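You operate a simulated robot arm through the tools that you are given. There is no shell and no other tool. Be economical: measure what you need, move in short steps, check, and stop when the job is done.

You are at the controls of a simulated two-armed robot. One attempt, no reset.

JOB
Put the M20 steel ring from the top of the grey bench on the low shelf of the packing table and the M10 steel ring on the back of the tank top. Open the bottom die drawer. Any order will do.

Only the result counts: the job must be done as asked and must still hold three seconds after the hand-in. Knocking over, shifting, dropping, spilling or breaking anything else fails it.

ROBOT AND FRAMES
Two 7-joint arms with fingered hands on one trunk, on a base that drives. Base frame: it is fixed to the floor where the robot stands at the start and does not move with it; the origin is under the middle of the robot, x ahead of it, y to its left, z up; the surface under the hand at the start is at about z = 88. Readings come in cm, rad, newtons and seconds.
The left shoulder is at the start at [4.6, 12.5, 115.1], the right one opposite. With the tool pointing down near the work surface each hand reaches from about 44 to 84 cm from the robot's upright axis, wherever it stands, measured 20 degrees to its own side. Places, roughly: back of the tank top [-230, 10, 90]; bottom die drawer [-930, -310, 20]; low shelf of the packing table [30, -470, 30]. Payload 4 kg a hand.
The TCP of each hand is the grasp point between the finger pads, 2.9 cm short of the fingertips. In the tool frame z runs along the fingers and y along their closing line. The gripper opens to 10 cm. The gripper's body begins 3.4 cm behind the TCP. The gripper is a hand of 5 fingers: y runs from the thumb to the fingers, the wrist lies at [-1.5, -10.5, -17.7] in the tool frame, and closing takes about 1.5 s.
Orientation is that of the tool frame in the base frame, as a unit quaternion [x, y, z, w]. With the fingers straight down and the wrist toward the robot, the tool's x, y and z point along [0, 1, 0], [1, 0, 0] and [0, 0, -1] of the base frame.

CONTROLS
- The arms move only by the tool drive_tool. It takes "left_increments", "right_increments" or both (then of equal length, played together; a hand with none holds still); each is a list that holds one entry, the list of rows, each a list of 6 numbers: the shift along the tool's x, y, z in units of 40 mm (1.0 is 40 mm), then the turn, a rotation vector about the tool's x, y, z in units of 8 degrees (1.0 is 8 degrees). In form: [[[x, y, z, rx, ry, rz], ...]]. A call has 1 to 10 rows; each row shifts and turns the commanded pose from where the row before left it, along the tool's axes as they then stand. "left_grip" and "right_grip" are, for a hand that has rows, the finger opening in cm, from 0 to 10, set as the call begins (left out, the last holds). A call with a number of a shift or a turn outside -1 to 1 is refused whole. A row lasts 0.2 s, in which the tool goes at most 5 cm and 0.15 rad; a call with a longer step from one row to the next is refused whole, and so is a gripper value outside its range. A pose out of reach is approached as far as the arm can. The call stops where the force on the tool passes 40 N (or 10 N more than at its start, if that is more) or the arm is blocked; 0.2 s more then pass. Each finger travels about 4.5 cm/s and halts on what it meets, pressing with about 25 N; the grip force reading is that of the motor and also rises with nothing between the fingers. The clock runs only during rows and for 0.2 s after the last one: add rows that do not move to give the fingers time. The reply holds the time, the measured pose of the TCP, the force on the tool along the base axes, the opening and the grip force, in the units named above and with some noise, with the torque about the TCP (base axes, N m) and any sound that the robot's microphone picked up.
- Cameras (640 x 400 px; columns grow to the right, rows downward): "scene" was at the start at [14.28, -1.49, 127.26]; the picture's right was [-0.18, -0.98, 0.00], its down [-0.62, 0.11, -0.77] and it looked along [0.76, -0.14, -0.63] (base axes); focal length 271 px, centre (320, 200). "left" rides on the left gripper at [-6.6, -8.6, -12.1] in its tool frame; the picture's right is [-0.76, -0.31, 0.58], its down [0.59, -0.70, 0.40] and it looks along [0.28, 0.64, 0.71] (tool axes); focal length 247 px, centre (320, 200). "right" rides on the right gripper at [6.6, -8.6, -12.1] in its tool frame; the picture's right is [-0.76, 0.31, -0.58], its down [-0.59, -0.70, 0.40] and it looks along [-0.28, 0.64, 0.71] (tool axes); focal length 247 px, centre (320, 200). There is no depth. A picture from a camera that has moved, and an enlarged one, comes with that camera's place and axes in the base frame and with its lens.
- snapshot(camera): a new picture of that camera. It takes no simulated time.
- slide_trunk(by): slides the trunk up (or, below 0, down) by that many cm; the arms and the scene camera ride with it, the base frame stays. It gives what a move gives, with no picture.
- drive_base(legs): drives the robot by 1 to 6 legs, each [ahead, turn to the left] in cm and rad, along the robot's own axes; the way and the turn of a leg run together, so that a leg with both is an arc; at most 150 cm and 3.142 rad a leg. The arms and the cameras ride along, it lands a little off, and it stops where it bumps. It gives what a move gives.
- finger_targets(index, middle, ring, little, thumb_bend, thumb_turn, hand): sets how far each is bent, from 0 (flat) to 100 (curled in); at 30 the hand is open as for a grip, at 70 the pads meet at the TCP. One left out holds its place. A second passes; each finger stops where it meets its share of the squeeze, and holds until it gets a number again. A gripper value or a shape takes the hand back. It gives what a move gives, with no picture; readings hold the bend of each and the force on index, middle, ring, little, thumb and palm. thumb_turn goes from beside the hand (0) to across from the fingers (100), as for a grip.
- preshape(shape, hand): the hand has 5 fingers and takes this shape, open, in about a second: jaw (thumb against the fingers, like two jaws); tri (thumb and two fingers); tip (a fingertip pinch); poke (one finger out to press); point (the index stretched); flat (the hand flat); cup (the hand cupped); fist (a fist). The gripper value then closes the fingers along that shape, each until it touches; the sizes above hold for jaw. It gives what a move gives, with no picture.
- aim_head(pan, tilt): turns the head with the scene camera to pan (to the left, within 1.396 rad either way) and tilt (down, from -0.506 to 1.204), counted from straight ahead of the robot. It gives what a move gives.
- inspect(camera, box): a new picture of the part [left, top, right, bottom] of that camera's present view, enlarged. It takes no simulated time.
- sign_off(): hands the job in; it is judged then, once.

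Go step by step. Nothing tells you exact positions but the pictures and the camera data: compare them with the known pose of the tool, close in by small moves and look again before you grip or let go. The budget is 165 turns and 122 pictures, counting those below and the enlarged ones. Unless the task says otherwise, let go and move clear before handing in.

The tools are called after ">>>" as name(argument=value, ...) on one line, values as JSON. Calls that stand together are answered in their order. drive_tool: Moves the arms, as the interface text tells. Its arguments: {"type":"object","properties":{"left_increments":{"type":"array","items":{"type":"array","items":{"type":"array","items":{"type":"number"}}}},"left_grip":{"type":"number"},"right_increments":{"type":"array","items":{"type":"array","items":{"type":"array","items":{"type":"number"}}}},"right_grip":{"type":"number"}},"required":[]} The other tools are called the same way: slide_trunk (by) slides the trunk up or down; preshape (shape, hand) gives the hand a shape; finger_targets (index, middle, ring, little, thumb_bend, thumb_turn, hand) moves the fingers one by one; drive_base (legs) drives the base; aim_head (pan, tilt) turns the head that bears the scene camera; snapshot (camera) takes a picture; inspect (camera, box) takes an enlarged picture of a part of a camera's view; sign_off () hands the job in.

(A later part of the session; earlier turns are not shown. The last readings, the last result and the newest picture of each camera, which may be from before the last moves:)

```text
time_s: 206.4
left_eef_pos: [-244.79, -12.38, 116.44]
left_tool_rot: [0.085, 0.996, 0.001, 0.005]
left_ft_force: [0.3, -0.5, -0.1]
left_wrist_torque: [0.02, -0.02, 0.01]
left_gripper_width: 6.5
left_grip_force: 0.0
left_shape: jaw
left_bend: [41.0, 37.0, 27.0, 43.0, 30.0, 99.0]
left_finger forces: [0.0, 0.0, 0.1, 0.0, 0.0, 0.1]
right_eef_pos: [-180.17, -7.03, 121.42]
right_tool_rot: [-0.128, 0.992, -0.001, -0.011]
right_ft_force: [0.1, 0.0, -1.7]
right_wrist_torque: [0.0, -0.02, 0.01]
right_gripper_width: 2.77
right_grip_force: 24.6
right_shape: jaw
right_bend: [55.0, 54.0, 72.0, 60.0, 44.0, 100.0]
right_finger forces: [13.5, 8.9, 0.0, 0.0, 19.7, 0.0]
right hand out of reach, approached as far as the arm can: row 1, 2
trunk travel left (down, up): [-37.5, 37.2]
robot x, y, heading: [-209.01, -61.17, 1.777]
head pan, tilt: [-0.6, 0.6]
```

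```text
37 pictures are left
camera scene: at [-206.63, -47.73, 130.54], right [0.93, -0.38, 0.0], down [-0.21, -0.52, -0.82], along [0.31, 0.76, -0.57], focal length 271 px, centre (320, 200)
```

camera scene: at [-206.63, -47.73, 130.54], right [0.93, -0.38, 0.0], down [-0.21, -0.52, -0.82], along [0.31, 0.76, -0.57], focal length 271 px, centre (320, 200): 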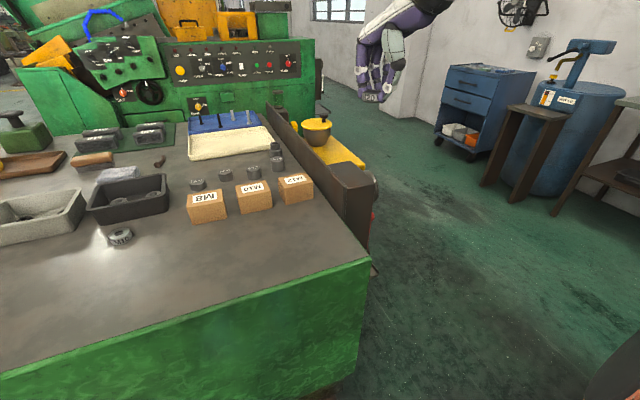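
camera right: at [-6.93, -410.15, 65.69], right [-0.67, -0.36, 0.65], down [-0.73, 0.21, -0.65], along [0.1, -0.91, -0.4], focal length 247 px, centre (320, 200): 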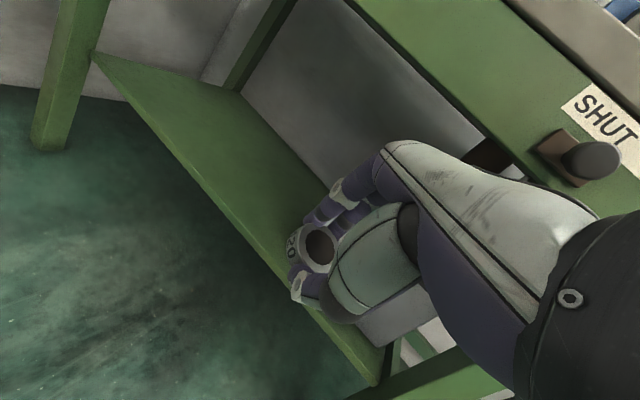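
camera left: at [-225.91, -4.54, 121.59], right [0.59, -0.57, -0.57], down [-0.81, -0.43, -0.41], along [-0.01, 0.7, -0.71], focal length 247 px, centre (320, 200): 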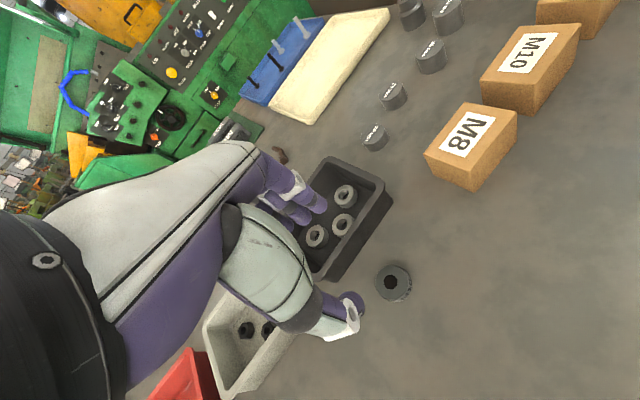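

The right hand only works far out to its side in this posture. So I'll turn the base left to put the plate under it and set the ring down by lowering the trunk, after raising the left hand.

>>> drive_tool(right_increments=[[[0, -0.5, 0, 0, 0, 0], [0, -0.5, 0, 0, 0, 0], [0, 0, 0, 0, 0, 0], [0, 0, 0, 0, 0, 0], [0, 0, 0, 0, 0, 0], [0, 0, 0, 0, 0, 0], [0, 0, 0, 0, 0, 0]]], left_increments=[[[0, 0, -0.8, 0, 0, 0], [0, 0, -0.8, 0, 0, 0], [0, 0, -0.8, 0, 0, 0], [0, 0, -0.8, 0, 0, 0], [0, 0, -0.8, 0, 0, 0], [0, 0, -0.8, 0, 0, 0], [0, 0, 0, 0, 0, 0]]])

>>> drive_base(legs=[[0, 0.36]])

>>> aim_head(pan=-0.6, tilt=0.7)

>>> snapshot(camera="scene")

```text
time_s: 208.0
left_eef_pos: [-244.98, -12.51, 135.75]
left_tool_rot: [0.084, 0.996, 0.002, 0.005]
left_ft_force: [-0.3, 0.0, 0.6]
left_wrist_torque: [-0.05, -0.01, 0.0]
left_gripper_width: 6.48
left_grip_force: 0.0
left_shape: jaw
left_bend: [41.0, 37.0, 27.0, 43.0, 30.0, 99.0]
left_finger forces: [0.0, 0.0, 0.0, 0.0, 0.1, 0.0]
right_eef_pos: [-179.23, -10.83, 121.24]
right_tool_rot: [-0.126, 0.992, 0.0, -0.011]
right_ft_force: [-1.3, 0.2, -1.8]
right_wrist_torque: [-0.01, -0.01, -0.01]
right_gripper_width: 2.77
right_grip_force: 24.8
right_shape: jaw
right_bend: [55.0, 54.0, 72.0, 60.0, 44.0, 100.0]
right_finger forces: [13.6, 8.9, 0.1, 0.0, 19.7, 0.0]
trunk travel left (down, up): [-37.5, 37.2]
robot x, y, heading: [-208.74, -61.35, 1.781]
head pan, tilt: [-0.6, 0.6]
```

```text
time_s: 209.4
left_eef_pos: [-255.71, -22.46, 135.49]
left_tool_rot: [-0.037, 0.999, 0.001, 0.006]
left_ft_force: [-0.4, 0.9, -1.2]
left_wrist_torque: [0.02, -0.03, -0.02]
left_gripper_width: 6.49
left_grip_force: 0.1
left_shape: jaw
left_bend: [41.0, 37.0, 27.0, 43.0, 30.0, 99.0]
left_finger forces: [0.0, 0.0, 0.0, 0.0, 0.0, 0.1]
right_eef_pos: [-192.65, -4.87, 121.37]
right_tool_rot: [-0.247, 0.969, 0.0, -0.01]
right_ft_force: [0.0, 0.2, -0.7]
right_wrist_torque: [-0.05, -0.05, 0.0]
right_gripper_width: 2.76
right_grip_force: 24.6
right_shape: jaw
right_bend: [55.0, 54.0, 72.0, 60.0, 44.0, 100.0]
right_finger forces: [14.5, 9.3, 0.0, 0.0, 21.0, 0.0]
trunk travel left (down, up): [-37.5, 37.2]
robot x, y, heading: [-209.03, -60.89, 1.99]
head pan, tilt: [-0.6, 0.6]
stopped in leg 1: the robot was blocked; the commanded pose is now the measured one
```

```text
time_s: 210.1
left_eef_pos: [-255.41, -22.35, 135.68]
left_tool_rot: [-0.037, 0.999, 0.001, 0.005]
left_ft_force: [0.2, 0.3, 0.1]
left_wrist_torque: [0.02, 0.0, -0.01]
left_gripper_width: 6.51
left_grip_force: 0.0
left_shape: jaw
left_bend: [41.0, 37.0, 27.0, 43.0, 30.0, 99.0]
left_finger forces: [0.1, 0.0, 0.1, 0.0, 0.1, 0.0]
right_eef_pos: [-192.36, -4.87, 121.42]
right_tool_rot: [-0.246, 0.969, -0.001, -0.013]
right_ft_force: [-0.1, 0.5, -1.3]
right_wrist_torque: [0.01, 0.05, -0.03]
right_gripper_width: 2.72
right_grip_force: 25.2
right_shape: jaw
right_bend: [55.0, 54.0, 72.0, 60.0, 44.0, 100.0]
right_finger forces: [14.5, 9.3, 0.1, 0.0, 21.0, 0.0]
trunk travel left (down, up): [-37.5, 37.2]
robot x, y, heading: [-209.21, -60.82, 1.992]
head pan, tilt: [-0.6, 0.7]
```

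```text
36 pictures are left
camera scene: at [-209.57, -47.66, 129.7], right [0.98, -0.18, 0.0], down [-0.11, -0.63, -0.76], along [0.14, 0.75, -0.64], focal length 271 px, centre (320, 200)
```

scene: 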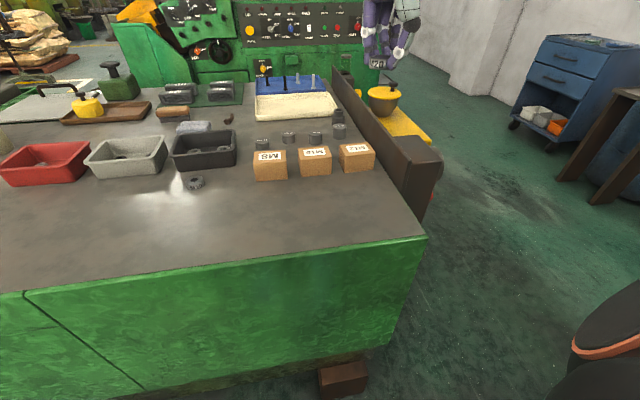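

The base's rear touched the cabinet, so I stopped turning; the ring is now above the plate at [-192,-5]. I'll try to go back 3 cm and lower the arm.

>>> drive_tool(right_increments=[[[0, -0.4, 0, 0, 0, 0], [0, -0.4, 0.3, 0, 0, 0], [0, 0, 0.7, 0, 0, 0], [0, 0, 0.7, 0, 0, 0], [0, 0, 0.7, 0, 0, 0], [0, 0, 0.7, 0, 0, 0], [0, 0, 0, 0, 0, 0]]])

```text
time_s: 211.7
left_eef_pos: [-255.58, -22.36, 135.76]
left_tool_rot: [-0.037, 0.999, 0.002, 0.005]
left_ft_force: [-0.1, -0.2, 0.7]
left_wrist_torque: [0.04, 0.01, -0.02]
left_gripper_width: 6.48
left_grip_force: 0.0
left_shape: jaw
left_bend: [41.0, 37.0, 27.0, 43.0, 30.0, 99.0]
left_finger forces: [0.0, 0.0, 0.0, 0.1, 0.0, 0.0]
right_eef_pos: [-191.16, -7.87, 109.11]
right_tool_rot: [-0.247, 0.969, 0.001, -0.011]
right_ft_force: [-0.4, -0.4, -0.9]
right_wrist_torque: [0.0, 0.0, -0.02]
right_gripper_width: 2.75
right_grip_force: 25.3
right_shape: jaw
right_bend: [55.0, 54.0, 72.0, 60.0, 44.0, 100.0]
right_finger forces: [14.4, 9.3, 0.0, 0.1, 21.0, 0.1]
trunk travel left (down, up): [-37.5, 37.2]
robot x, y, heading: [-209.0, -60.67, 1.994]
head pan, tilt: [-0.6, 0.7]
```

>>> drive_tool(right_increments=[[[0, 0, 0.8, 0, 0, 0], [0, 0, 0.8, 0, 0, 0], [0, 0, 0.8, 0, 0, 0], [0, 0, 0.7, 0, 0, 0], [0, 0, 0.3, 0, 0, 0], [0, 0, 0, 0, 0, 0]]])

>>> snapshot(camera="scene")

```text
time_s: 213.1
left_eef_pos: [-255.72, -22.4, 135.6]
left_tool_rot: [-0.036, 0.999, 0.002, 0.003]
left_ft_force: [-0.9, -0.4, 0.0]
left_wrist_torque: [-0.02, -0.02, -0.01]
left_gripper_width: 6.52
left_grip_force: 0.1
left_shape: jaw
left_bend: [41.0, 37.0, 27.0, 43.0, 30.0, 99.0]
left_finger forces: [0.0, 0.0, 0.1, 0.1, 0.1, 0.1]
right_eef_pos: [-191.65, -7.82, 95.32]
right_tool_rot: [-0.247, 0.969, 0.0, -0.01]
right_ft_force: [0.1, 0.5, -1.7]
right_wrist_torque: [0.0, -0.04, -0.02]
right_gripper_width: 2.73
right_grip_force: 24.7
right_shape: jaw
right_bend: [55.0, 54.0, 72.0, 60.0, 44.0, 100.0]
right_finger forces: [14.3, 9.1, 0.1, 0.1, 20.3, 0.0]
trunk travel left (down, up): [-37.5, 37.2]
robot x, y, heading: [-209.29, -61.19, 1.987]
head pan, tilt: [-0.6, 0.7]
```

```text
35 pictures are left
camera scene: at [-209.62, -47.69, 129.7], right [0.98, -0.18, 0.0], down [-0.11, -0.63, -0.76], along [0.14, 0.75, -0.64], focal length 271 px, centre (320, 200)
```

scene: 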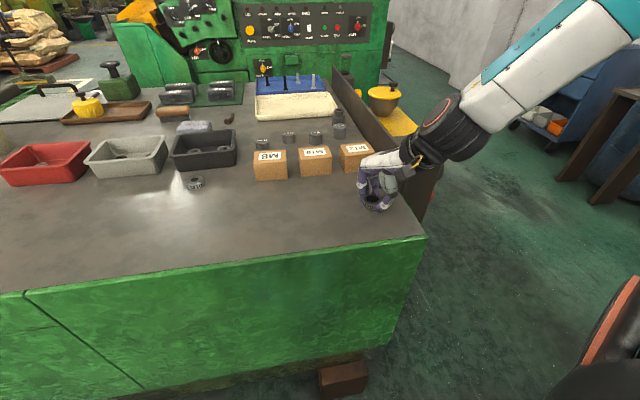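

>>> drive_tool(right_increments=[[[0, 0, 0.15, 0, 0, 0], [0, 0, 0.1, 0, 0, 0], [0, 0, 0, 0, 0, 0]]])

```text
time_s: 213.8
left_eef_pos: [-255.52, -22.51, 135.79]
left_tool_rot: [-0.036, 0.999, 0.002, 0.005]
left_ft_force: [-0.4, 0.3, -0.7]
left_wrist_torque: [0.01, 0.01, 0.0]
left_gripper_width: 6.52
left_grip_force: 0.1
left_shape: jaw
left_bend: [41.0, 37.0, 27.0, 43.0, 30.0, 99.0]
left_finger forces: [0.1, 0.0, 0.0, 0.0, 0.0, 0.0]
right_eef_pos: [-191.62, -7.55, 94.82]
right_tool_rot: [-0.249, 0.968, 0.008, -0.01]
right_ft_force: [1.0, -4.2, 22.4]
right_wrist_torque: [-0.18, -0.02, 0.03]
right_gripper_width: 2.98
right_grip_force: 24.2
right_shape: jaw
right_bend: [56.0, 55.0, 72.0, 60.0, 40.0, 100.0]
right_finger forces: [14.5, 10.0, 0.1, 0.0, 31.5, 0.1]
trunk travel left (down, up): [-37.5, 37.2]
robot x, y, heading: [-209.13, -60.65, 1.992]
head pan, tilt: [-0.6, 0.7]
stopped in row 3 (right hand): the force on the tool passed its limit at 42 N (the readings are from after the stop); the commanded pose is now the measured one
```

Contact is firm. I'll back up slightly, open the fingers and lift away.

>>> drive_tool(right_increments=[[[0, 0, -0.08, 0, 0, 0], [0, 0, 0, 0, 0, 0], [0, 0, 0, 0, 0, 0], [0, 0, 0, 0, 0, 0], [0, 0, 0, 0, 0, 0], [0, 0, 0, 0, 0, 0]]], right_grip=7)

>>> drive_tool(right_increments=[[[0, 0, -0.4, 0, 0, 0], [0, 0, -0.8, 0, 0, 0], [0, 0, -0.8, 0, 0, 0], [0, 0, -0.8, 0, 0, 0], [0, 0, -0.8, 0, 0, 0], [0, 0, -0.8, 0, 0, 0], [0, 0, -0.8, 0, 0, 0], [0, -0.8, 0, 0, 0, 0], [0, 0, 0, 0, 0, 0]]])

>>> snapshot(camera="scene")

```text
time_s: 215.2
left_eef_pos: [-255.75, -22.29, 135.66]
left_tool_rot: [-0.037, 0.999, 0.002, 0.005]
left_ft_force: [-1.0, 0.0, -0.2]
left_wrist_torque: [-0.03, 0.0, 0.01]
left_gripper_width: 6.49
left_grip_force: 0.1
left_shape: jaw
left_bend: [41.0, 37.0, 27.0, 43.0, 30.0, 99.0]
left_finger forces: [0.1, 0.0, 0.0, 0.1, 0.0, 0.1]
right_eef_pos: [-191.72, -7.61, 95.08]
right_tool_rot: [-0.247, 0.969, 0.006, -0.01]
right_ft_force: [-1.8, 4.0, 11.4]
right_wrist_torque: [-0.29, -0.05, -0.02]
right_gripper_width: 6.86
right_grip_force: 0.1
right_shape: jaw
right_bend: [41.0, 36.0, 26.0, 41.0, 36.0, 100.0]
right_finger forces: [0.1, 0.0, 0.0, 0.1, 11.9, 0.0]
trunk travel left (down, up): [-37.5, 37.2]
robot x, y, heading: [-208.83, -61.2, 1.99]
head pan, tilt: [-0.6, 0.7]
```

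```text
time_s: 217.2
left_eef_pos: [-255.8, -22.26, 135.63]
left_tool_rot: [-0.037, 0.999, 0.002, 0.005]
left_ft_force: [-0.1, 1.7, 0.2]
left_wrist_torque: [-0.04, 0.0, -0.01]
left_gripper_width: 6.47
left_grip_force: 0.0
left_shape: jaw
left_bend: [41.0, 37.0, 27.0, 43.0, 30.0, 99.0]
left_finger forces: [0.0, 0.0, 0.1, 0.0, 0.1, 0.0]
right_eef_pos: [-189.4, -10.31, 115.68]
right_tool_rot: [-0.248, 0.969, 0.004, -0.01]
right_ft_force: [0.1, -0.4, -0.1]
right_wrist_torque: [-0.01, 0.0, -0.01]
right_gripper_width: 6.96
right_grip_force: 0.1
right_shape: jaw
right_bend: [41.0, 35.0, 26.0, 41.0, 30.0, 99.0]
right_finger forces: [0.0, 0.1, 0.0, 0.0, 0.0, 0.1]
right hand out of reach, approached as far as the arm can: row 4
trunk travel left (down, up): [-37.5, 37.2]
robot x, y, heading: [-209.16, -60.76, 1.989]
head pan, tilt: [-0.6, 0.7]
```

```text
34 pictures are left
camera scene: at [-209.67, -47.62, 129.68], right [0.98, -0.18, 0.0], down [-0.11, -0.63, -0.76], along [0.14, 0.75, -0.64], focal length 271 px, centre (320, 200)
```

scene: 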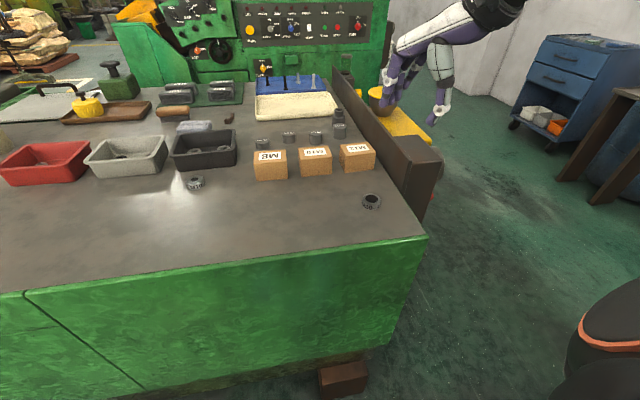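

The M20 ring stands at [-191,-7] on the plate. I'll raise the right hand and turn the base right so the ring comes in front of the left hand.

>>> drive_tool(right_increments=[[[0, 0, -0.8, 0, 0, 0], [0, 0, -0.8, 0, 0, 0], [0, 0, -0.8, 0, 0, 0], [0, 0, -0.8, 0, 0, 0], [0, 0, -0.8, 0, 0, 0], [0, 0, -0.8, 0, 0, 0], [0, 0, 0, 0, 0, 0]]])

>>> drive_base(legs=[[0, -0.92]])

>>> aim_head(pan=0.1, tilt=0.75)

>>> snapshot(camera="scene")

```text
time_s: 218.8
left_eef_pos: [-255.65, -22.33, 135.67]
left_tool_rot: [-0.036, 0.999, 0.002, 0.004]
left_ft_force: [0.3, 0.3, -0.6]
left_wrist_torque: [0.0, -0.01, 0.01]
left_gripper_width: 6.49
left_grip_force: 0.1
left_shape: jaw
left_bend: [41.0, 37.0, 27.0, 43.0, 30.0, 99.0]
left_finger forces: [0.1, 0.0, 0.0, 0.0, 0.0, 0.1]
right_eef_pos: [-189.05, -10.44, 134.94]
right_tool_rot: [-0.25, 0.968, 0.005, -0.011]
right_ft_force: [0.2, 0.1, 0.1]
right_wrist_torque: [0.04, -0.02, 0.03]
right_gripper_width: 6.97
right_grip_force: 0.0
right_shape: jaw
right_bend: [41.0, 35.0, 26.0, 41.0, 30.0, 99.0]
right_finger forces: [0.0, 0.0, 0.1, 0.0, 0.1, 0.2]
trunk travel left (down, up): [-37.5, 37.2]
robot x, y, heading: [-209.41, -61.1, 1.996]
head pan, tilt: [-0.6, 0.7]
```

```text
time_s: 221.7
left_eef_pos: [-205.16, -0.71, 135.67]
left_tool_rot: [0.421, 0.907, 0.0, 0.004]
left_ft_force: [-0.2, 0.1, -0.5]
left_wrist_torque: [-0.02, 0.0, 0.01]
left_gripper_width: 6.48
left_grip_force: 0.1
left_shape: jaw
left_bend: [41.0, 37.0, 27.0, 43.0, 30.0, 99.0]
left_finger forces: [0.1, 0.0, 0.0, 0.0, 0.0, 0.1]
right_eef_pos: [-156.48, -47.62, 134.94]
right_tool_rot: [0.218, 0.976, 0.01, -0.008]
right_ft_force: [0.1, 0.4, 0.2]
right_wrist_torque: [-0.01, 0.0, -0.01]
right_gripper_width: 6.96
right_grip_force: 0.1
right_shape: jaw
right_bend: [41.0, 35.0, 26.0, 41.0, 30.0, 99.0]
right_finger forces: [0.0, 0.0, 0.1, 0.1, 0.0, 0.0]
trunk travel left (down, up): [-37.5, 37.2]
robot x, y, heading: [-208.9, -60.64, 1.049]
head pan, tilt: [-0.6, 0.7]
```

```text
time_s: 222.8
left_eef_pos: [-205.23, -0.73, 135.69]
left_tool_rot: [0.422, 0.907, 0.0, 0.005]
left_ft_force: [-0.9, 0.4, -0.5]
left_wrist_torque: [0.01, 0.0, -0.01]
left_gripper_width: 6.48
left_grip_force: 0.1
left_shape: jaw
left_bend: [41.0, 37.0, 27.0, 43.0, 30.0, 99.0]
left_finger forces: [0.0, 0.0, 0.1, 0.0, 0.0, 0.0]
right_eef_pos: [-156.5, -47.46, 134.96]
right_tool_rot: [0.217, 0.976, 0.01, -0.008]
right_ft_force: [-0.4, -0.1, -0.7]
right_wrist_torque: [0.0, 0.0, -0.03]
right_gripper_width: 6.99
right_grip_force: 0.0
right_shape: jaw
right_bend: [41.0, 35.0, 26.0, 41.0, 30.0, 99.0]
right_finger forces: [0.1, 0.0, 0.0, 0.0, 0.0, 0.0]
trunk travel left (down, up): [-37.5, 37.2]
robot x, y, heading: [-209.03, -60.95, 1.046]
head pan, tilt: [0.099, 0.75]
```

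```text
33 pictures are left
camera scene: at [-203.0, -48.73, 129.27], right [0.91, -0.41, 0.0], down [-0.28, -0.62, -0.73], along [0.3, 0.67, -0.68], focal length 271 px, centre (320, 200)
```

scene: 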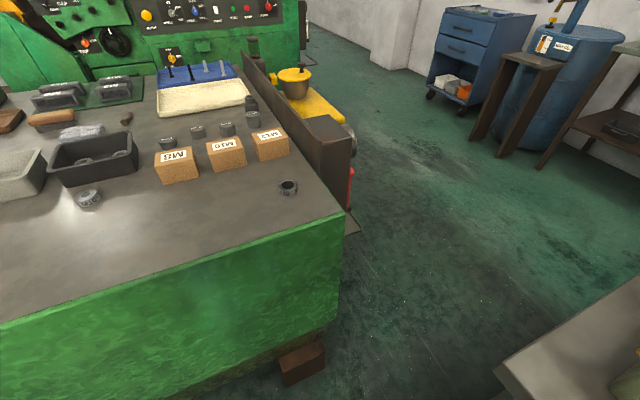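

The ring is at [-191.4,-6.7], near the panel. I'll bring the left hand over it with the closing line along y, so the fingers stay clear of the panel and the box.

>>> drive_tool(left_increments=[[[-0.85, 0.43, 0, 0, 0, 0], [-0.85, 0.43, 0, 0, 0, 0], [-0.85, 0.43, 0, 0, 0, 0], [-0.85, 0.41, 0, 0, 0, 0], [0, 0, 0.4, 0, 0, -0.88], [0, 0, 0.6, 0, 0, -0.88], [0, 0, 0.8, 0, 0, -0.88], [0, 0, 0.8, 0, 0, -0.88], [0, 0, 0.8, 0, 0, -0.88], [0, 0, 0, 0, 0, 0]]], left_grip=8)

>>> snapshot(camera="left")

```text
time_s: 224.9
left_eef_pos: [-191.32, -6.95, 122.22]
left_tool_rot: [0.127, 0.992, -0.001, 0.004]
left_ft_force: [-0.2, -0.5, -0.2]
left_wrist_torque: [-0.02, -0.01, -0.02]
left_gripper_width: 7.98
left_grip_force: 0.1
left_shape: jaw
left_bend: [38.0, 33.0, 25.0, 37.0, 30.0, 99.0]
left_finger forces: [0.1, 0.0, 0.0, 0.0, 0.0, 0.1]
right_eef_pos: [-156.4, -47.56, 134.94]
right_tool_rot: [0.217, 0.976, 0.01, -0.006]
right_ft_force: [-1.0, 0.3, 0.2]
right_wrist_torque: [0.0, 0.0, 0.0]
right_gripper_width: 6.96
right_grip_force: 0.1
right_shape: jaw
right_bend: [41.0, 35.0, 26.0, 41.0, 30.0, 99.0]
right_finger forces: [0.1, 0.1, 0.0, 0.0, 0.0, 0.0]
trunk travel left (down, up): [-37.5, 37.2]
robot x, y, heading: [-209.58, -60.83, 1.051]
head pan, tilt: [0.099, 0.75]
```

```text
32 pictures are left
camera left: at [-187.3, -16.86, 134.47], right [0.66, -0.49, -0.57], down [-0.74, -0.53, -0.4], along [-0.11, 0.69, -0.72], focal length 247 px, centre (320, 200)
```

left: 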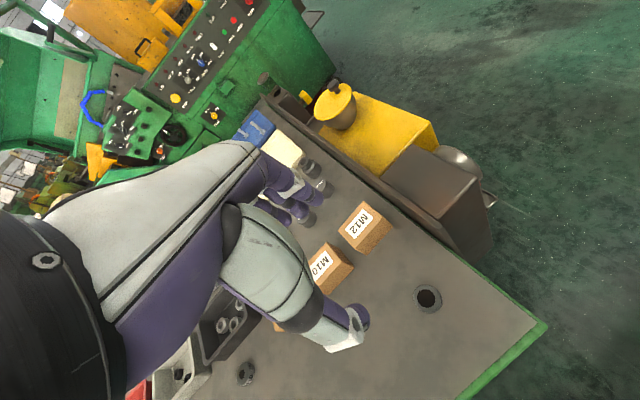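

Well aligned. I'll descend to the ring.

>>> drive_tool(left_increments=[[[0, 0, 0.9, 0, 0, 0], [0, 0, 0.9, 0, 0, 0], [0, 0, 0.9, 0, 0, 0], [0, 0, 0.9, 0, 0, 0], [0, 0, 0.9, 0, 0, 0], [0, 0, 0.9, 0, 0, 0], [0, 0, 0.8, 0, 0, 0], [0, 0, 0.5, 0, 0, 0], [0, 0, 0, 0, 0, 0]]])

>>> snapshot(camera="left")

```text
time_s: 226.9
left_eef_pos: [-190.81, -6.96, 95.49]
left_tool_rot: [0.128, 0.992, -0.001, 0.005]
left_ft_force: [0.0, 0.0, 0.9]
left_wrist_torque: [0.01, 0.02, 0.01]
left_gripper_width: 8.0
left_grip_force: 0.1
left_shape: jaw
left_bend: [38.0, 33.0, 25.0, 37.0, 30.0, 99.0]
left_finger forces: [0.0, 0.0, 0.0, 0.0, 0.0, 0.0]
right_eef_pos: [-156.58, -47.49, 135.02]
right_tool_rot: [0.217, 0.976, 0.01, -0.007]
right_ft_force: [0.3, -0.1, -0.4]
right_wrist_torque: [-0.01, -0.02, -0.02]
right_gripper_width: 7.02
right_grip_force: 0.1
right_shape: jaw
right_bend: [41.0, 35.0, 26.0, 41.0, 30.0, 99.0]
right_finger forces: [0.0, 0.1, 0.1, 0.0, 0.0, 0.0]
trunk travel left (down, up): [-37.5, 37.2]
robot x, y, heading: [-209.39, -60.61, 1.046]
head pan, tilt: [0.099, 0.75]
```

```text
31 pictures are left
camera left: at [-186.84, -16.94, 107.74], right [0.66, -0.49, -0.57], down [-0.74, -0.53, -0.4], along [-0.11, 0.69, -0.72], focal length 247 px, centre (320, 200)
```

left: 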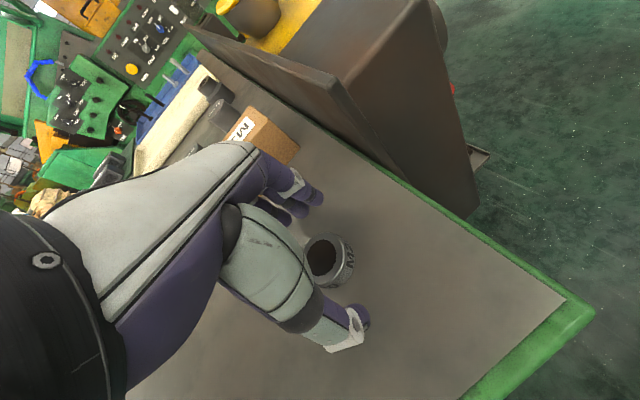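

>>> drive_tool(left_increments=[[[0.05, 0, 0.13, 0, 0, 0], [0, 0, 0, 0, 0, 0]]])

>>> drive_tool(left_increments=[[[0, 0, 0, 0, 0, 0], [0, 0, 0, 0, 0, 0], [0, 0, 0, 0, 0, 0], [0, 0, 0, 0, 0, 0], [0, 0, 0, 0, 0, 0], [0, 0, 0, 0, 0, 0], [0, 0, 0, 0, 0, 0]]], left_grip=0)

>>> drive_tool(left_increments=[[[0, 0, -0.3, 0, 0, 0], [0, 0, -0.7, 0, 0, 0], [0, 0, -0.8, 0, 0, 0], [0, 0, -0.8, 0, 0, 0], [0, 0, -0.8, 0, 0, 0], [0, 0, -0.8, 0, 0, 0], [0, 0, -0.8, 0, 0, 0], [0, 0, -0.8, 0, 0, 0], [0, 0, 0, 0, 0, 0]]])

>>> snapshot(camera="left")

```text
time_s: 227.6
left_eef_pos: [-190.96, -6.83, 95.23]
left_tool_rot: [0.128, 0.992, 0.0, 0.005]
left_ft_force: [-0.3, 0.2, 0.1]
left_wrist_torque: [-0.02, 0.0, 0.0]
left_gripper_width: 7.96
left_grip_force: 0.0
left_shape: jaw
left_bend: [38.0, 33.0, 25.0, 37.0, 30.0, 99.0]
left_finger forces: [0.0, 0.0, 0.0, 0.0, 0.0, 0.0]
right_eef_pos: [-156.58, -47.67, 135.0]
right_tool_rot: [0.218, 0.976, 0.01, -0.008]
right_ft_force: [-0.4, 0.1, 0.1]
right_wrist_torque: [0.04, -0.02, -0.02]
right_gripper_width: 6.97
right_grip_force: 0.1
right_shape: jaw
right_bend: [41.0, 35.0, 26.0, 41.0, 30.0, 99.0]
right_finger forces: [0.0, 0.0, 0.0, 0.0, 0.0, 0.1]
trunk travel left (down, up): [-37.5, 37.2]
robot x, y, heading: [-209.19, -60.98, 1.05]
head pan, tilt: [0.099, 0.75]
```

```text
time_s: 229.2
left_eef_pos: [-190.98, -6.92, 95.12]
left_tool_rot: [0.128, 0.992, 0.0, 0.005]
left_ft_force: [-0.1, 0.5, 0.0]
left_wrist_torque: [0.0, -0.03, -0.02]
left_gripper_width: 2.92
left_grip_force: 25.2
left_shape: jaw
left_bend: [52.0, 51.0, 73.0, 57.0, 45.0, 100.0]
left_finger forces: [13.0, 8.0, 0.1, 0.1, 21.0, 0.0]
right_eef_pos: [-156.53, -47.69, 135.06]
right_tool_rot: [0.217, 0.976, 0.01, -0.008]
right_ft_force: [-0.4, 0.5, -0.2]
right_wrist_torque: [-0.01, 0.02, 0.01]
right_gripper_width: 6.97
right_grip_force: 0.1
right_shape: jaw
right_bend: [41.0, 35.0, 26.0, 41.0, 30.0, 99.0]
right_finger forces: [0.0, 0.0, 0.0, 0.0, 0.0, 0.0]
trunk travel left (down, up): [-37.5, 37.2]
robot x, y, heading: [-209.22, -60.89, 1.044]
head pan, tilt: [0.099, 0.75]
```

```text
time_s: 231.2
left_eef_pos: [-191.21, -6.72, 118.03]
left_tool_rot: [0.128, 0.992, -0.003, 0.005]
left_ft_force: [0.3, 0.5, -0.8]
left_wrist_torque: [0.02, -0.03, 0.03]
left_gripper_width: 2.91
left_grip_force: 25.3
left_shape: jaw
left_bend: [52.0, 51.0, 73.0, 57.0, 45.0, 100.0]
left_finger forces: [13.1, 7.9, 0.0, 0.0, 20.9, 0.1]
right_eef_pos: [-156.42, -47.49, 134.87]
right_tool_rot: [0.216, 0.976, 0.009, -0.008]
right_ft_force: [0.1, 0.7, -0.1]
right_wrist_torque: [0.03, 0.02, 0.0]
right_gripper_width: 6.94
right_grip_force: 0.1
right_shape: jaw
right_bend: [41.0, 35.0, 26.0, 41.0, 30.0, 99.0]
right_finger forces: [0.0, 0.1, 0.0, 0.1, 0.0, 0.1]
trunk travel left (down, up): [-37.5, 37.2]
robot x, y, heading: [-208.59, -60.94, 1.042]
head pan, tilt: [0.099, 0.75]
```

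```text
30 pictures are left
camera left: at [-187.18, -16.6, 130.32], right [0.66, -0.49, -0.57], down [-0.74, -0.53, -0.4], along [-0.11, 0.69, -0.72], focal length 247 px, centre (320, 200)
```

left: 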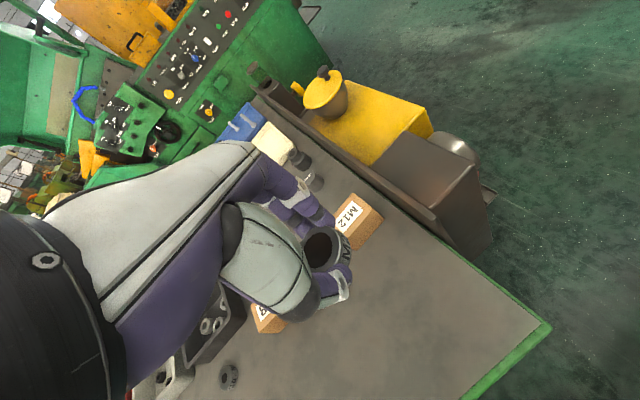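

The left hand now holds the M20 ring. I'll raise both hands and yaw the left one back to a natural angle, then drive back out the way I came, in reverse.

>>> drive_tool(left_increments=[[[0, 0, -0.8, 0, 0, 0], [0, 0, -0.8, 0, 0, 0], [0, 0, -0.8, 0, 0, 0], [0, 0, -0.8, 0, 0, 0], [0, -0.6, -0.8, 0, 0, 0.9], [0, -0.6, 0, 0, 0, 0.9], [0, -0.6, 0, 0, 0, 0.9], [0, 0, 0, 0, 0, 0.9], [0, 0, 0, 0, 0, 0.9], [0, 0, 0, 0, 0, 0]]], right_increments=[[[0, 0, -0.6, 0, 0, 0], [0, 0, -0.6, 0, 0, 0], [0, 0, -0.6, 0, 0, 0], [0, 0, -0.6, 0, 0, 0], [0, 0, -0.6, 0, 0, 0], [0, 0, -0.6, 0, 0, 0], [0, 0, -0.6, 0, 0, 0], [0, 0, 0, 0, 0, 0], [0, 0, 0, 0, 0, 0], [0, 0, 0, 0, 0, 0]]])

>>> drive_base(legs=[[0, 0.8], [-74, 0], [0, 1.09], [-150, 0]])

```text
time_s: 233.3
left_eef_pos: [-194.08, -13.44, 134.09]
left_tool_rot: [0.429, 0.903, 0.0, 0.004]
left_ft_force: [0.5, 0.7, -1.1]
left_wrist_torque: [-0.01, 0.02, -0.01]
left_gripper_width: 2.88
left_grip_force: 24.7
left_shape: jaw
left_bend: [52.0, 51.0, 73.0, 57.0, 45.0, 100.0]
left_finger forces: [12.9, 8.1, 0.0, 0.0, 20.9, 0.1]
right_eef_pos: [-156.36, -47.92, 151.79]
right_tool_rot: [0.215, 0.977, 0.009, -0.008]
right_ft_force: [-0.3, 0.2, -0.9]
right_wrist_torque: [0.02, 0.0, -0.02]
right_gripper_width: 6.96
right_grip_force: 0.0
right_shape: jaw
right_bend: [41.0, 35.0, 26.0, 41.0, 30.0, 99.0]
right_finger forces: [0.0, 0.1, 0.1, 0.1, 0.0, 0.0]
trunk travel left (down, up): [-37.5, 37.2]
robot x, y, heading: [-209.09, -60.72, 1.051]
head pan, tilt: [0.099, 0.75]
```

```text
time_s: 249.5
left_eef_pos: [-90.07, -165.04, 134.07]
left_tool_rot: [-0.476, 0.88, 0.003, 0.004]
left_ft_force: [0.5, 0.1, -1.4]
left_wrist_torque: [-0.01, 0.0, -0.01]
left_gripper_width: 2.87
left_grip_force: 24.5
left_shape: jaw
left_bend: [52.0, 51.0, 73.0, 57.0, 45.0, 100.0]
left_finger forces: [12.2, 8.3, 0.1, 0.0, 20.4, 0.1]
right_eef_pos: [-68.43, -118.61, 151.88]
right_tool_rot: [-0.66, 0.751, 0.0, -0.012]
right_ft_force: [0.6, 0.1, 0.7]
right_wrist_torque: [-0.02, -0.02, -0.01]
right_gripper_width: 6.99
right_grip_force: 0.2
right_shape: jaw
right_bend: [41.0, 35.0, 26.0, 41.0, 30.0, 99.0]
right_finger forces: [0.0, 0.0, 0.0, 0.0, 0.0, 0.0]
trunk travel left (down, up): [-37.5, 37.2]
robot x, y, heading: [-40.16, -164.99, 2.927]
head pan, tilt: [0.099, 0.75]
```

>>> drive_base(legs=[[0, 1.894], [150, 0], [15, 0]])

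>>> slide_trunk(by=-20)

```text
time_s: 262.5
left_eef_pos: [-9.67, -375.61, 134.13]
left_tool_rot: [0.991, -0.131, -0.004, 0.0]
left_ft_force: [0.2, -0.1, -0.8]
left_wrist_torque: [-0.01, 0.02, 0.02]
left_gripper_width: 2.85
left_grip_force: 24.6
left_shape: jaw
left_bend: [52.0, 51.0, 73.0, 57.0, 46.0, 100.0]
left_finger forces: [11.2, 8.6, 0.3, 0.1, 20.2, 0.1]
right_eef_pos: [-60.39, -369.28, 151.85]
right_tool_rot: [0.996, 0.093, 0.01, 0.007]
right_ft_force: [0.3, -0.4, 0.1]
right_wrist_torque: [0.0, -0.01, 0.02]
right_gripper_width: 6.98
right_grip_force: 0.1
right_shape: jaw
right_bend: [41.0, 35.0, 26.0, 41.0, 30.0, 99.0]
right_finger forces: [0.1, 0.1, 0.0, 0.1, 0.0, 0.0]
trunk travel left (down, up): [-37.5, 37.2]
robot x, y, heading: [-25.19, -328.13, -1.465]
head pan, tilt: [0.099, 0.75]
```

```text
time_s: 264.6
left_eef_pos: [-9.73, -375.47, 114.26]
left_tool_rot: [0.991, -0.131, -0.004, 0.001]
left_ft_force: [-0.3, -0.3, -0.1]
left_wrist_torque: [0.01, 0.01, -0.02]
left_gripper_width: 2.83
left_grip_force: 25.2
left_shape: jaw
left_bend: [52.0, 51.0, 73.0, 57.0, 46.0, 100.0]
left_finger forces: [11.2, 8.8, 0.4, 0.0, 20.2, 0.0]
right_eef_pos: [-60.46, -369.2, 131.88]
right_tool_rot: [0.995, 0.095, 0.01, 0.006]
right_ft_force: [0.5, -0.2, -1.2]
right_wrist_torque: [-0.02, 0.01, 0.01]
right_gripper_width: 7.0
right_grip_force: 0.0
right_shape: jaw
right_bend: [41.0, 35.0, 26.0, 41.0, 30.0, 99.0]
right_finger forces: [0.0, 0.1, 0.0, 0.0, 0.1, 0.0]
trunk travel left (down, up): [-17.5, 57.2]
robot x, y, heading: [-25.25, -328.27, -1.473]
head pan, tilt: [0.099, 0.75]
```

Robot is at [-25,-328] facing the table. I'll lower the trunk to near bottom, then stretch the left arm forward, left and down in free space.

>>> slide_trunk(by=-17)

>>> drive_tool(left_increments=[[[0.35, 0.35, 0.8, 0, 0, 0], [0.35, 0.35, 0.8, 0, 0, 0], [0.35, 0.35, 0.8, 0, 0, 0], [0.35, 0.35, 0.8, 0, 0, 0], [0.35, 0.35, 0.8, 0, 0, 0], [0.35, 0.35, 0.8, 0, 0, 0], [0.35, 0.35, 0.8, 0, 0, 0], [0.35, 0.35, 0.8, 0, 0, 0], [0.35, 0.35, 0.8, 0, 0, 0], [0.35, 0.35, 0.8, 0, 0, 0]]])

>>> drive_tool(left_increments=[[[0, 0, 0.6, 0, 0, 0.9], [0, 0, 0.8, 0, 0, 0.9], [0, 0, 0.8, 0, 0, 0], [0, 0, 0.8, 0, 0, 0], [0, 0, 0.8, 0, 0, 0], [0, 0, 0.8, 0, 0, 0], [0, 0, 0.8, 0, 0, 0], [0, 0, 0, 0, 0, 0]]])

>>> aim_head(pan=0.4, tilt=0.7)

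>>> snapshot(camera="scene")

```text
time_s: 266.6
left_eef_pos: [-9.73, -375.58, 97.23]
left_tool_rot: [0.991, -0.131, -0.005, 0.001]
left_ft_force: [-0.3, 0.0, -0.8]
left_wrist_torque: [0.0, 0.02, -0.02]
left_gripper_width: 2.83
left_grip_force: 25.4
left_shape: jaw
left_bend: [52.0, 51.0, 73.0, 57.0, 46.0, 100.0]
left_finger forces: [11.1, 8.6, 0.3, 0.0, 20.1, 0.1]
right_eef_pos: [-60.78, -369.29, 114.89]
right_tool_rot: [0.995, 0.095, 0.01, 0.007]
right_ft_force: [-0.1, 0.2, -0.3]
right_wrist_torque: [0.01, -0.03, 0.01]
right_gripper_width: 6.97
right_grip_force: 0.0
right_shape: jaw
right_bend: [41.0, 35.0, 26.0, 41.0, 30.0, 99.0]
right_finger forces: [0.0, 0.1, 0.0, 0.1, 0.0, 0.1]
trunk travel left (down, up): [-0.5, 74.2]
robot x, y, heading: [-25.49, -328.11, -1.475]
head pan, tilt: [0.099, 0.75]
```

```text
time_s: 268.8
left_eef_pos: [-0.03, -392.7, 65.02]
left_tool_rot: [0.991, -0.132, -0.005, 0.001]
left_ft_force: [0.1, -0.3, -1.3]
left_wrist_torque: [-0.01, 0.02, 0.02]
left_gripper_width: 2.85
left_grip_force: 24.9
left_shape: jaw
left_bend: [52.0, 51.0, 73.0, 57.0, 46.0, 100.0]
left_finger forces: [11.0, 8.6, 0.4, 0.0, 20.2, 0.0]
right_eef_pos: [-60.68, -369.39, 114.78]
right_tool_rot: [0.995, 0.096, 0.011, 0.007]
right_ft_force: [0.0, 0.3, -0.8]
right_wrist_torque: [0.03, -0.02, -0.02]
right_gripper_width: 7.02
right_grip_force: 0.1
right_shape: jaw
right_bend: [41.0, 35.0, 26.0, 41.0, 30.0, 99.0]
right_finger forces: [0.1, 0.0, 0.1, 0.0, 0.0, 0.0]
trunk travel left (down, up): [-0.5, 74.2]
robot x, y, heading: [-25.39, -328.06, -1.474]
head pan, tilt: [0.099, 0.75]
```

```text
time_s: 270.6
left_eef_pos: [-0.28, -392.82, 43.32]
left_tool_rot: [0.967, -0.256, -0.006, 0.002]
left_ft_force: [-0.7, 0.9, -1.5]
left_wrist_torque: [0.05, 0.01, 0.03]
left_gripper_width: 2.85
left_grip_force: 24.6
left_shape: jaw
left_bend: [53.0, 51.0, 73.0, 57.0, 46.0, 100.0]
left_finger forces: [11.1, 8.6, 0.4, 0.1, 20.1, 0.0]
right_eef_pos: [-60.71, -369.45, 114.81]
right_tool_rot: [0.995, 0.096, 0.01, 0.007]
right_ft_force: [0.3, 0.2, -0.6]
right_wrist_torque: [-0.02, 0.02, 0.01]
right_gripper_width: 6.99
right_grip_force: 0.0
right_shape: jaw
right_bend: [41.0, 35.0, 26.0, 41.0, 30.0, 99.0]
right_finger forces: [0.0, 0.1, 0.0, 0.0, 0.0, 0.0]
trunk travel left (down, up): [-0.5, 74.2]
robot x, y, heading: [-25.08, -328.13, -1.478]
head pan, tilt: [0.099, 0.75]
```

```text
time_s: 271.4
left_eef_pos: [-0.34, -392.94, 43.33]
left_tool_rot: [0.967, -0.255, -0.005, 0.001]
left_ft_force: [0.0, -0.9, 0.1]
left_wrist_torque: [0.0, -0.01, -0.01]
left_gripper_width: 2.84
left_grip_force: 24.4
left_shape: jaw
left_bend: [53.0, 51.0, 73.0, 57.0, 46.0, 100.0]
left_finger forces: [11.1, 8.6, 0.4, 0.0, 20.2, 0.0]
right_eef_pos: [-60.59, -369.44, 114.91]
right_tool_rot: [0.995, 0.096, 0.009, 0.007]
right_ft_force: [-0.1, 0.6, -0.4]
right_wrist_torque: [0.04, 0.03, 0.01]
right_gripper_width: 7.0
right_grip_force: 0.1
right_shape: jaw
right_bend: [41.0, 35.0, 26.0, 41.0, 30.0, 99.0]
right_finger forces: [0.1, 0.0, 0.0, 0.0, 0.0, 0.0]
trunk travel left (down, up): [-0.5, 74.2]
robot x, y, heading: [-25.13, -328.21, -1.475]
head pan, tilt: [0.4, 0.7]
```

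```text
29 pictures are left
camera scene: at [-19.08, -354.52, 90.99], right [-0.88, -0.48, 0.0], down [-0.31, 0.57, -0.76], along [0.36, -0.67, -0.64], focal length 271 px, centre (320, 200)
```

scene: 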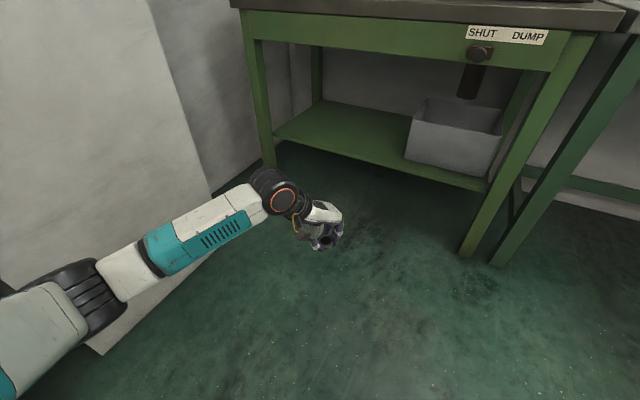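

The left arm takes this pose nicely, with its elbow low. I'll turn slightly left and drive the hand in over the shelf.

>>> drive_base(legs=[[0, 0.09], [63, 0]])

>>> snapshot(camera="scene")

>>> snapshot(camera="left")

```text
time_s: 275.4
left_eef_pos: [16.67, -452.32, 43.28]
left_tool_rot: [0.977, -0.214, -0.005, 0.002]
left_ft_force: [0.3, 1.1, -0.8]
left_wrist_torque: [-0.01, 0.0, 0.01]
left_gripper_width: 2.82
left_grip_force: 25.4
left_shape: jaw
left_bend: [53.0, 51.0, 73.0, 57.0, 46.0, 100.0]
left_finger forces: [11.1, 8.6, 0.5, 0.0, 20.1, 0.0]
right_eef_pos: [-45.46, -434.21, 114.8]
right_tool_rot: [0.99, 0.139, 0.011, 0.007]
right_ft_force: [0.1, 0.3, 0.1]
right_wrist_torque: [0.05, 0.0, -0.01]
right_gripper_width: 6.99
right_grip_force: 0.1
right_shape: jaw
right_bend: [41.0, 35.0, 26.0, 41.0, 30.0, 99.0]
right_finger forces: [0.0, 0.0, 0.0, 0.1, 0.0, 0.0]
trunk travel left (down, up): [-0.5, 74.2]
robot x, y, heading: [-13.57, -389.86, -1.388]
head pan, tilt: [0.4, 0.7]
```

```text
28 pictures are left
camera scene: at [-5.27, -415.83, 90.99], right [-0.84, -0.55, 0.0], down [-0.35, 0.54, -0.76], along [0.42, -0.64, -0.64], focal length 271 px, centre (320, 200)
```

scene: 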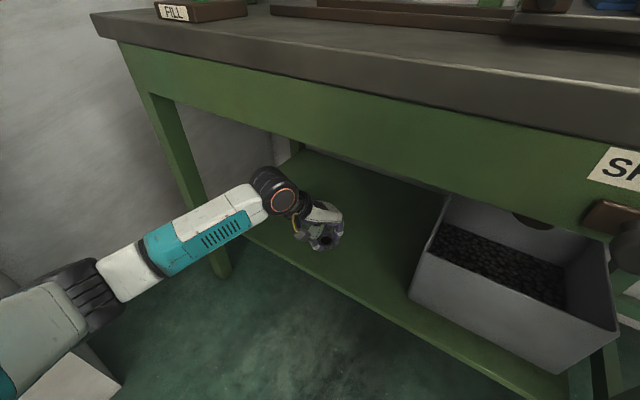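

```text
27 pictures are left
camera left: at [14.4, -441.92, 55.47], right [-0.57, 0.59, -0.57], down [0.82, 0.39, -0.41], along [-0.02, -0.7, -0.71], focal length 247 px, centre (320, 200)
```

left: 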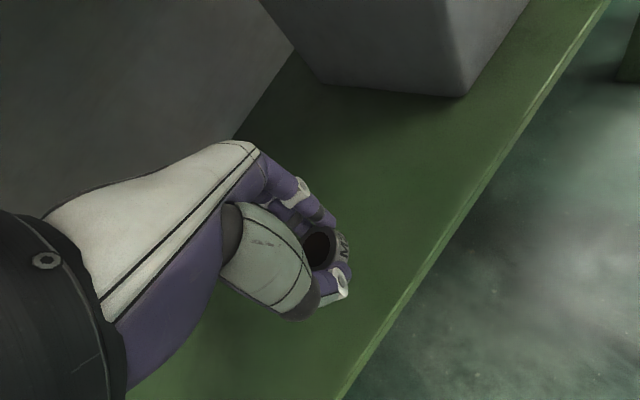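

The hand is over the shelf, about 3 cm inside its front edge (y ≈ -449.5). I'll drive 5.5 cm further in and lower the hand to just above the shelf.

>>> drive_base(legs=[[5.5, 0]])

>>> drive_tool(left_increments=[[[0, 0, 0.5, 0, 0, 0], [0, 0, 0.5, 0, 0, 0], [0, 0, 0.5, 0, 0, 0], [0, 0, 0.2, 0, 0, 0], [0, 0, 0, 0, 0, 0]]])

>>> snapshot(camera="left")

```text
time_s: 276.3
left_eef_pos: [17.71, -457.7, 43.39]
left_tool_rot: [0.977, -0.213, -0.005, 0.001]
left_ft_force: [0.4, -0.4, -1.3]
left_wrist_torque: [-0.01, -0.01, 0.0]
left_gripper_width: 2.83
left_grip_force: 25.0
left_shape: jaw
left_bend: [53.0, 51.0, 73.0, 57.0, 46.0, 100.0]
left_finger forces: [11.1, 8.6, 0.4, 0.0, 20.1, 0.1]
right_eef_pos: [-44.31, -439.69, 114.85]
right_tool_rot: [0.99, 0.14, 0.011, 0.007]
right_ft_force: [-1.4, 0.4, -0.1]
right_wrist_torque: [0.01, 0.0, 0.0]
right_gripper_width: 6.97
right_grip_force: 0.1
right_shape: jaw
right_bend: [41.0, 35.0, 26.0, 41.0, 30.0, 99.0]
right_finger forces: [0.0, 0.1, 0.1, 0.1, 0.0, 0.0]
trunk travel left (down, up): [-0.5, 74.2]
robot x, y, heading: [-12.74, -395.52, -1.388]
head pan, tilt: [0.4, 0.7]
```

```text
time_s: 277.5
left_eef_pos: [17.74, -457.73, 36.41]
left_tool_rot: [0.977, -0.213, -0.005, 0.001]
left_ft_force: [0.9, 0.1, -1.0]
left_wrist_torque: [0.0, 0.01, 0.0]
left_gripper_width: 2.85
left_grip_force: 24.8
left_shape: jaw
left_bend: [53.0, 51.0, 73.0, 57.0, 46.0, 100.0]
left_finger forces: [11.0, 8.6, 0.4, 0.0, 20.1, 0.1]
right_eef_pos: [-44.45, -439.48, 114.85]
right_tool_rot: [0.99, 0.139, 0.011, 0.006]
right_ft_force: [0.1, -0.2, 0.0]
right_wrist_torque: [-0.02, 0.0, 0.0]
right_gripper_width: 6.97
right_grip_force: 0.0
right_shape: jaw
right_bend: [41.0, 35.0, 26.0, 41.0, 30.0, 99.0]
right_finger forces: [0.0, 0.1, 0.0, 0.0, 0.1, 0.0]
trunk travel left (down, up): [-0.5, 74.2]
robot x, y, heading: [-12.37, -395.37, -1.39]
head pan, tilt: [0.4, 0.7]
```

```text
26 pictures are left
camera left: at [15.36, -447.26, 48.61], right [-0.57, 0.59, -0.57], down [0.82, 0.39, -0.41], along [-0.02, -0.7, -0.71], focal length 247 px, centre (320, 200)
```

left: 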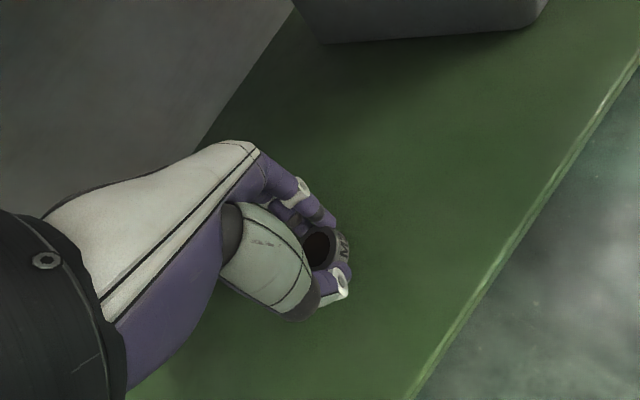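

Well inside the shelf and clear of the bin. I'll lower gently until contact.

>>> drive_tool(left_increments=[[[0, 0, 0.15, 0, 0, 0], [0, 0, 0.15, 0, 0, 0], [0, 0, 0, 0, 0, 0]]])

```text
time_s: 278.3
left_eef_pos: [17.68, -457.71, 35.33]
left_tool_rot: [0.977, -0.213, -0.005, 0.002]
left_ft_force: [-0.1, -0.4, -0.5]
left_wrist_torque: [0.02, 0.03, -0.02]
left_gripper_width: 2.8
left_grip_force: 24.9
left_shape: jaw
left_bend: [53.0, 51.0, 73.0, 57.0, 46.0, 100.0]
left_finger forces: [11.0, 8.6, 0.3, 0.0, 20.2, 0.0]
right_eef_pos: [-44.29, -439.56, 114.84]
right_tool_rot: [0.99, 0.139, 0.01, 0.006]
right_ft_force: [0.3, 0.3, 0.1]
right_wrist_torque: [-0.02, -0.01, 0.01]
right_gripper_width: 7.0
right_grip_force: 0.1
right_shape: jaw
right_bend: [41.0, 35.0, 26.0, 41.0, 30.0, 99.0]
right_finger forces: [0.1, 0.1, 0.0, 0.0, 0.0, 0.1]
trunk travel left (down, up): [-0.5, 74.2]
robot x, y, heading: [-12.74, -395.1, -1.387]
head pan, tilt: [0.4, 0.7]
```

>>> drive_tool(left_increments=[[[0, 0, 0.12, 0, 0, 0], [0, 0, 0.1, 0, 0, 0], [0, 0, 0, 0, 0, 0]]])

```text
time_s: 279.1
left_eef_pos: [17.64, -458.05, 34.99]
left_tool_rot: [0.977, -0.212, -0.003, 0.007]
left_ft_force: [1.4, 3.3, 27.7]
left_wrist_torque: [0.05, -0.03, -0.07]
left_gripper_width: 3.0
left_grip_force: 25.3
left_shape: jaw
left_bend: [53.0, 51.0, 73.0, 57.0, 45.0, 100.0]
left_finger forces: [12.3, 11.8, 0.6, 0.1, 32.2, 0.0]
right_eef_pos: [-44.5, -439.25, 114.89]
right_tool_rot: [0.99, 0.139, 0.011, 0.008]
right_ft_force: [-0.1, -0.9, 0.3]
right_wrist_torque: [-0.02, -0.02, 0.01]
right_gripper_width: 6.99
right_grip_force: 0.0
right_shape: jaw
right_bend: [41.0, 35.0, 26.0, 41.0, 30.0, 99.0]
right_finger forces: [0.0, 0.0, 0.1, 0.1, 0.0, 0.1]
trunk travel left (down, up): [-0.5, 74.2]
robot x, y, heading: [-12.6, -395.44, -1.391]
head pan, tilt: [0.4, 0.7]
```

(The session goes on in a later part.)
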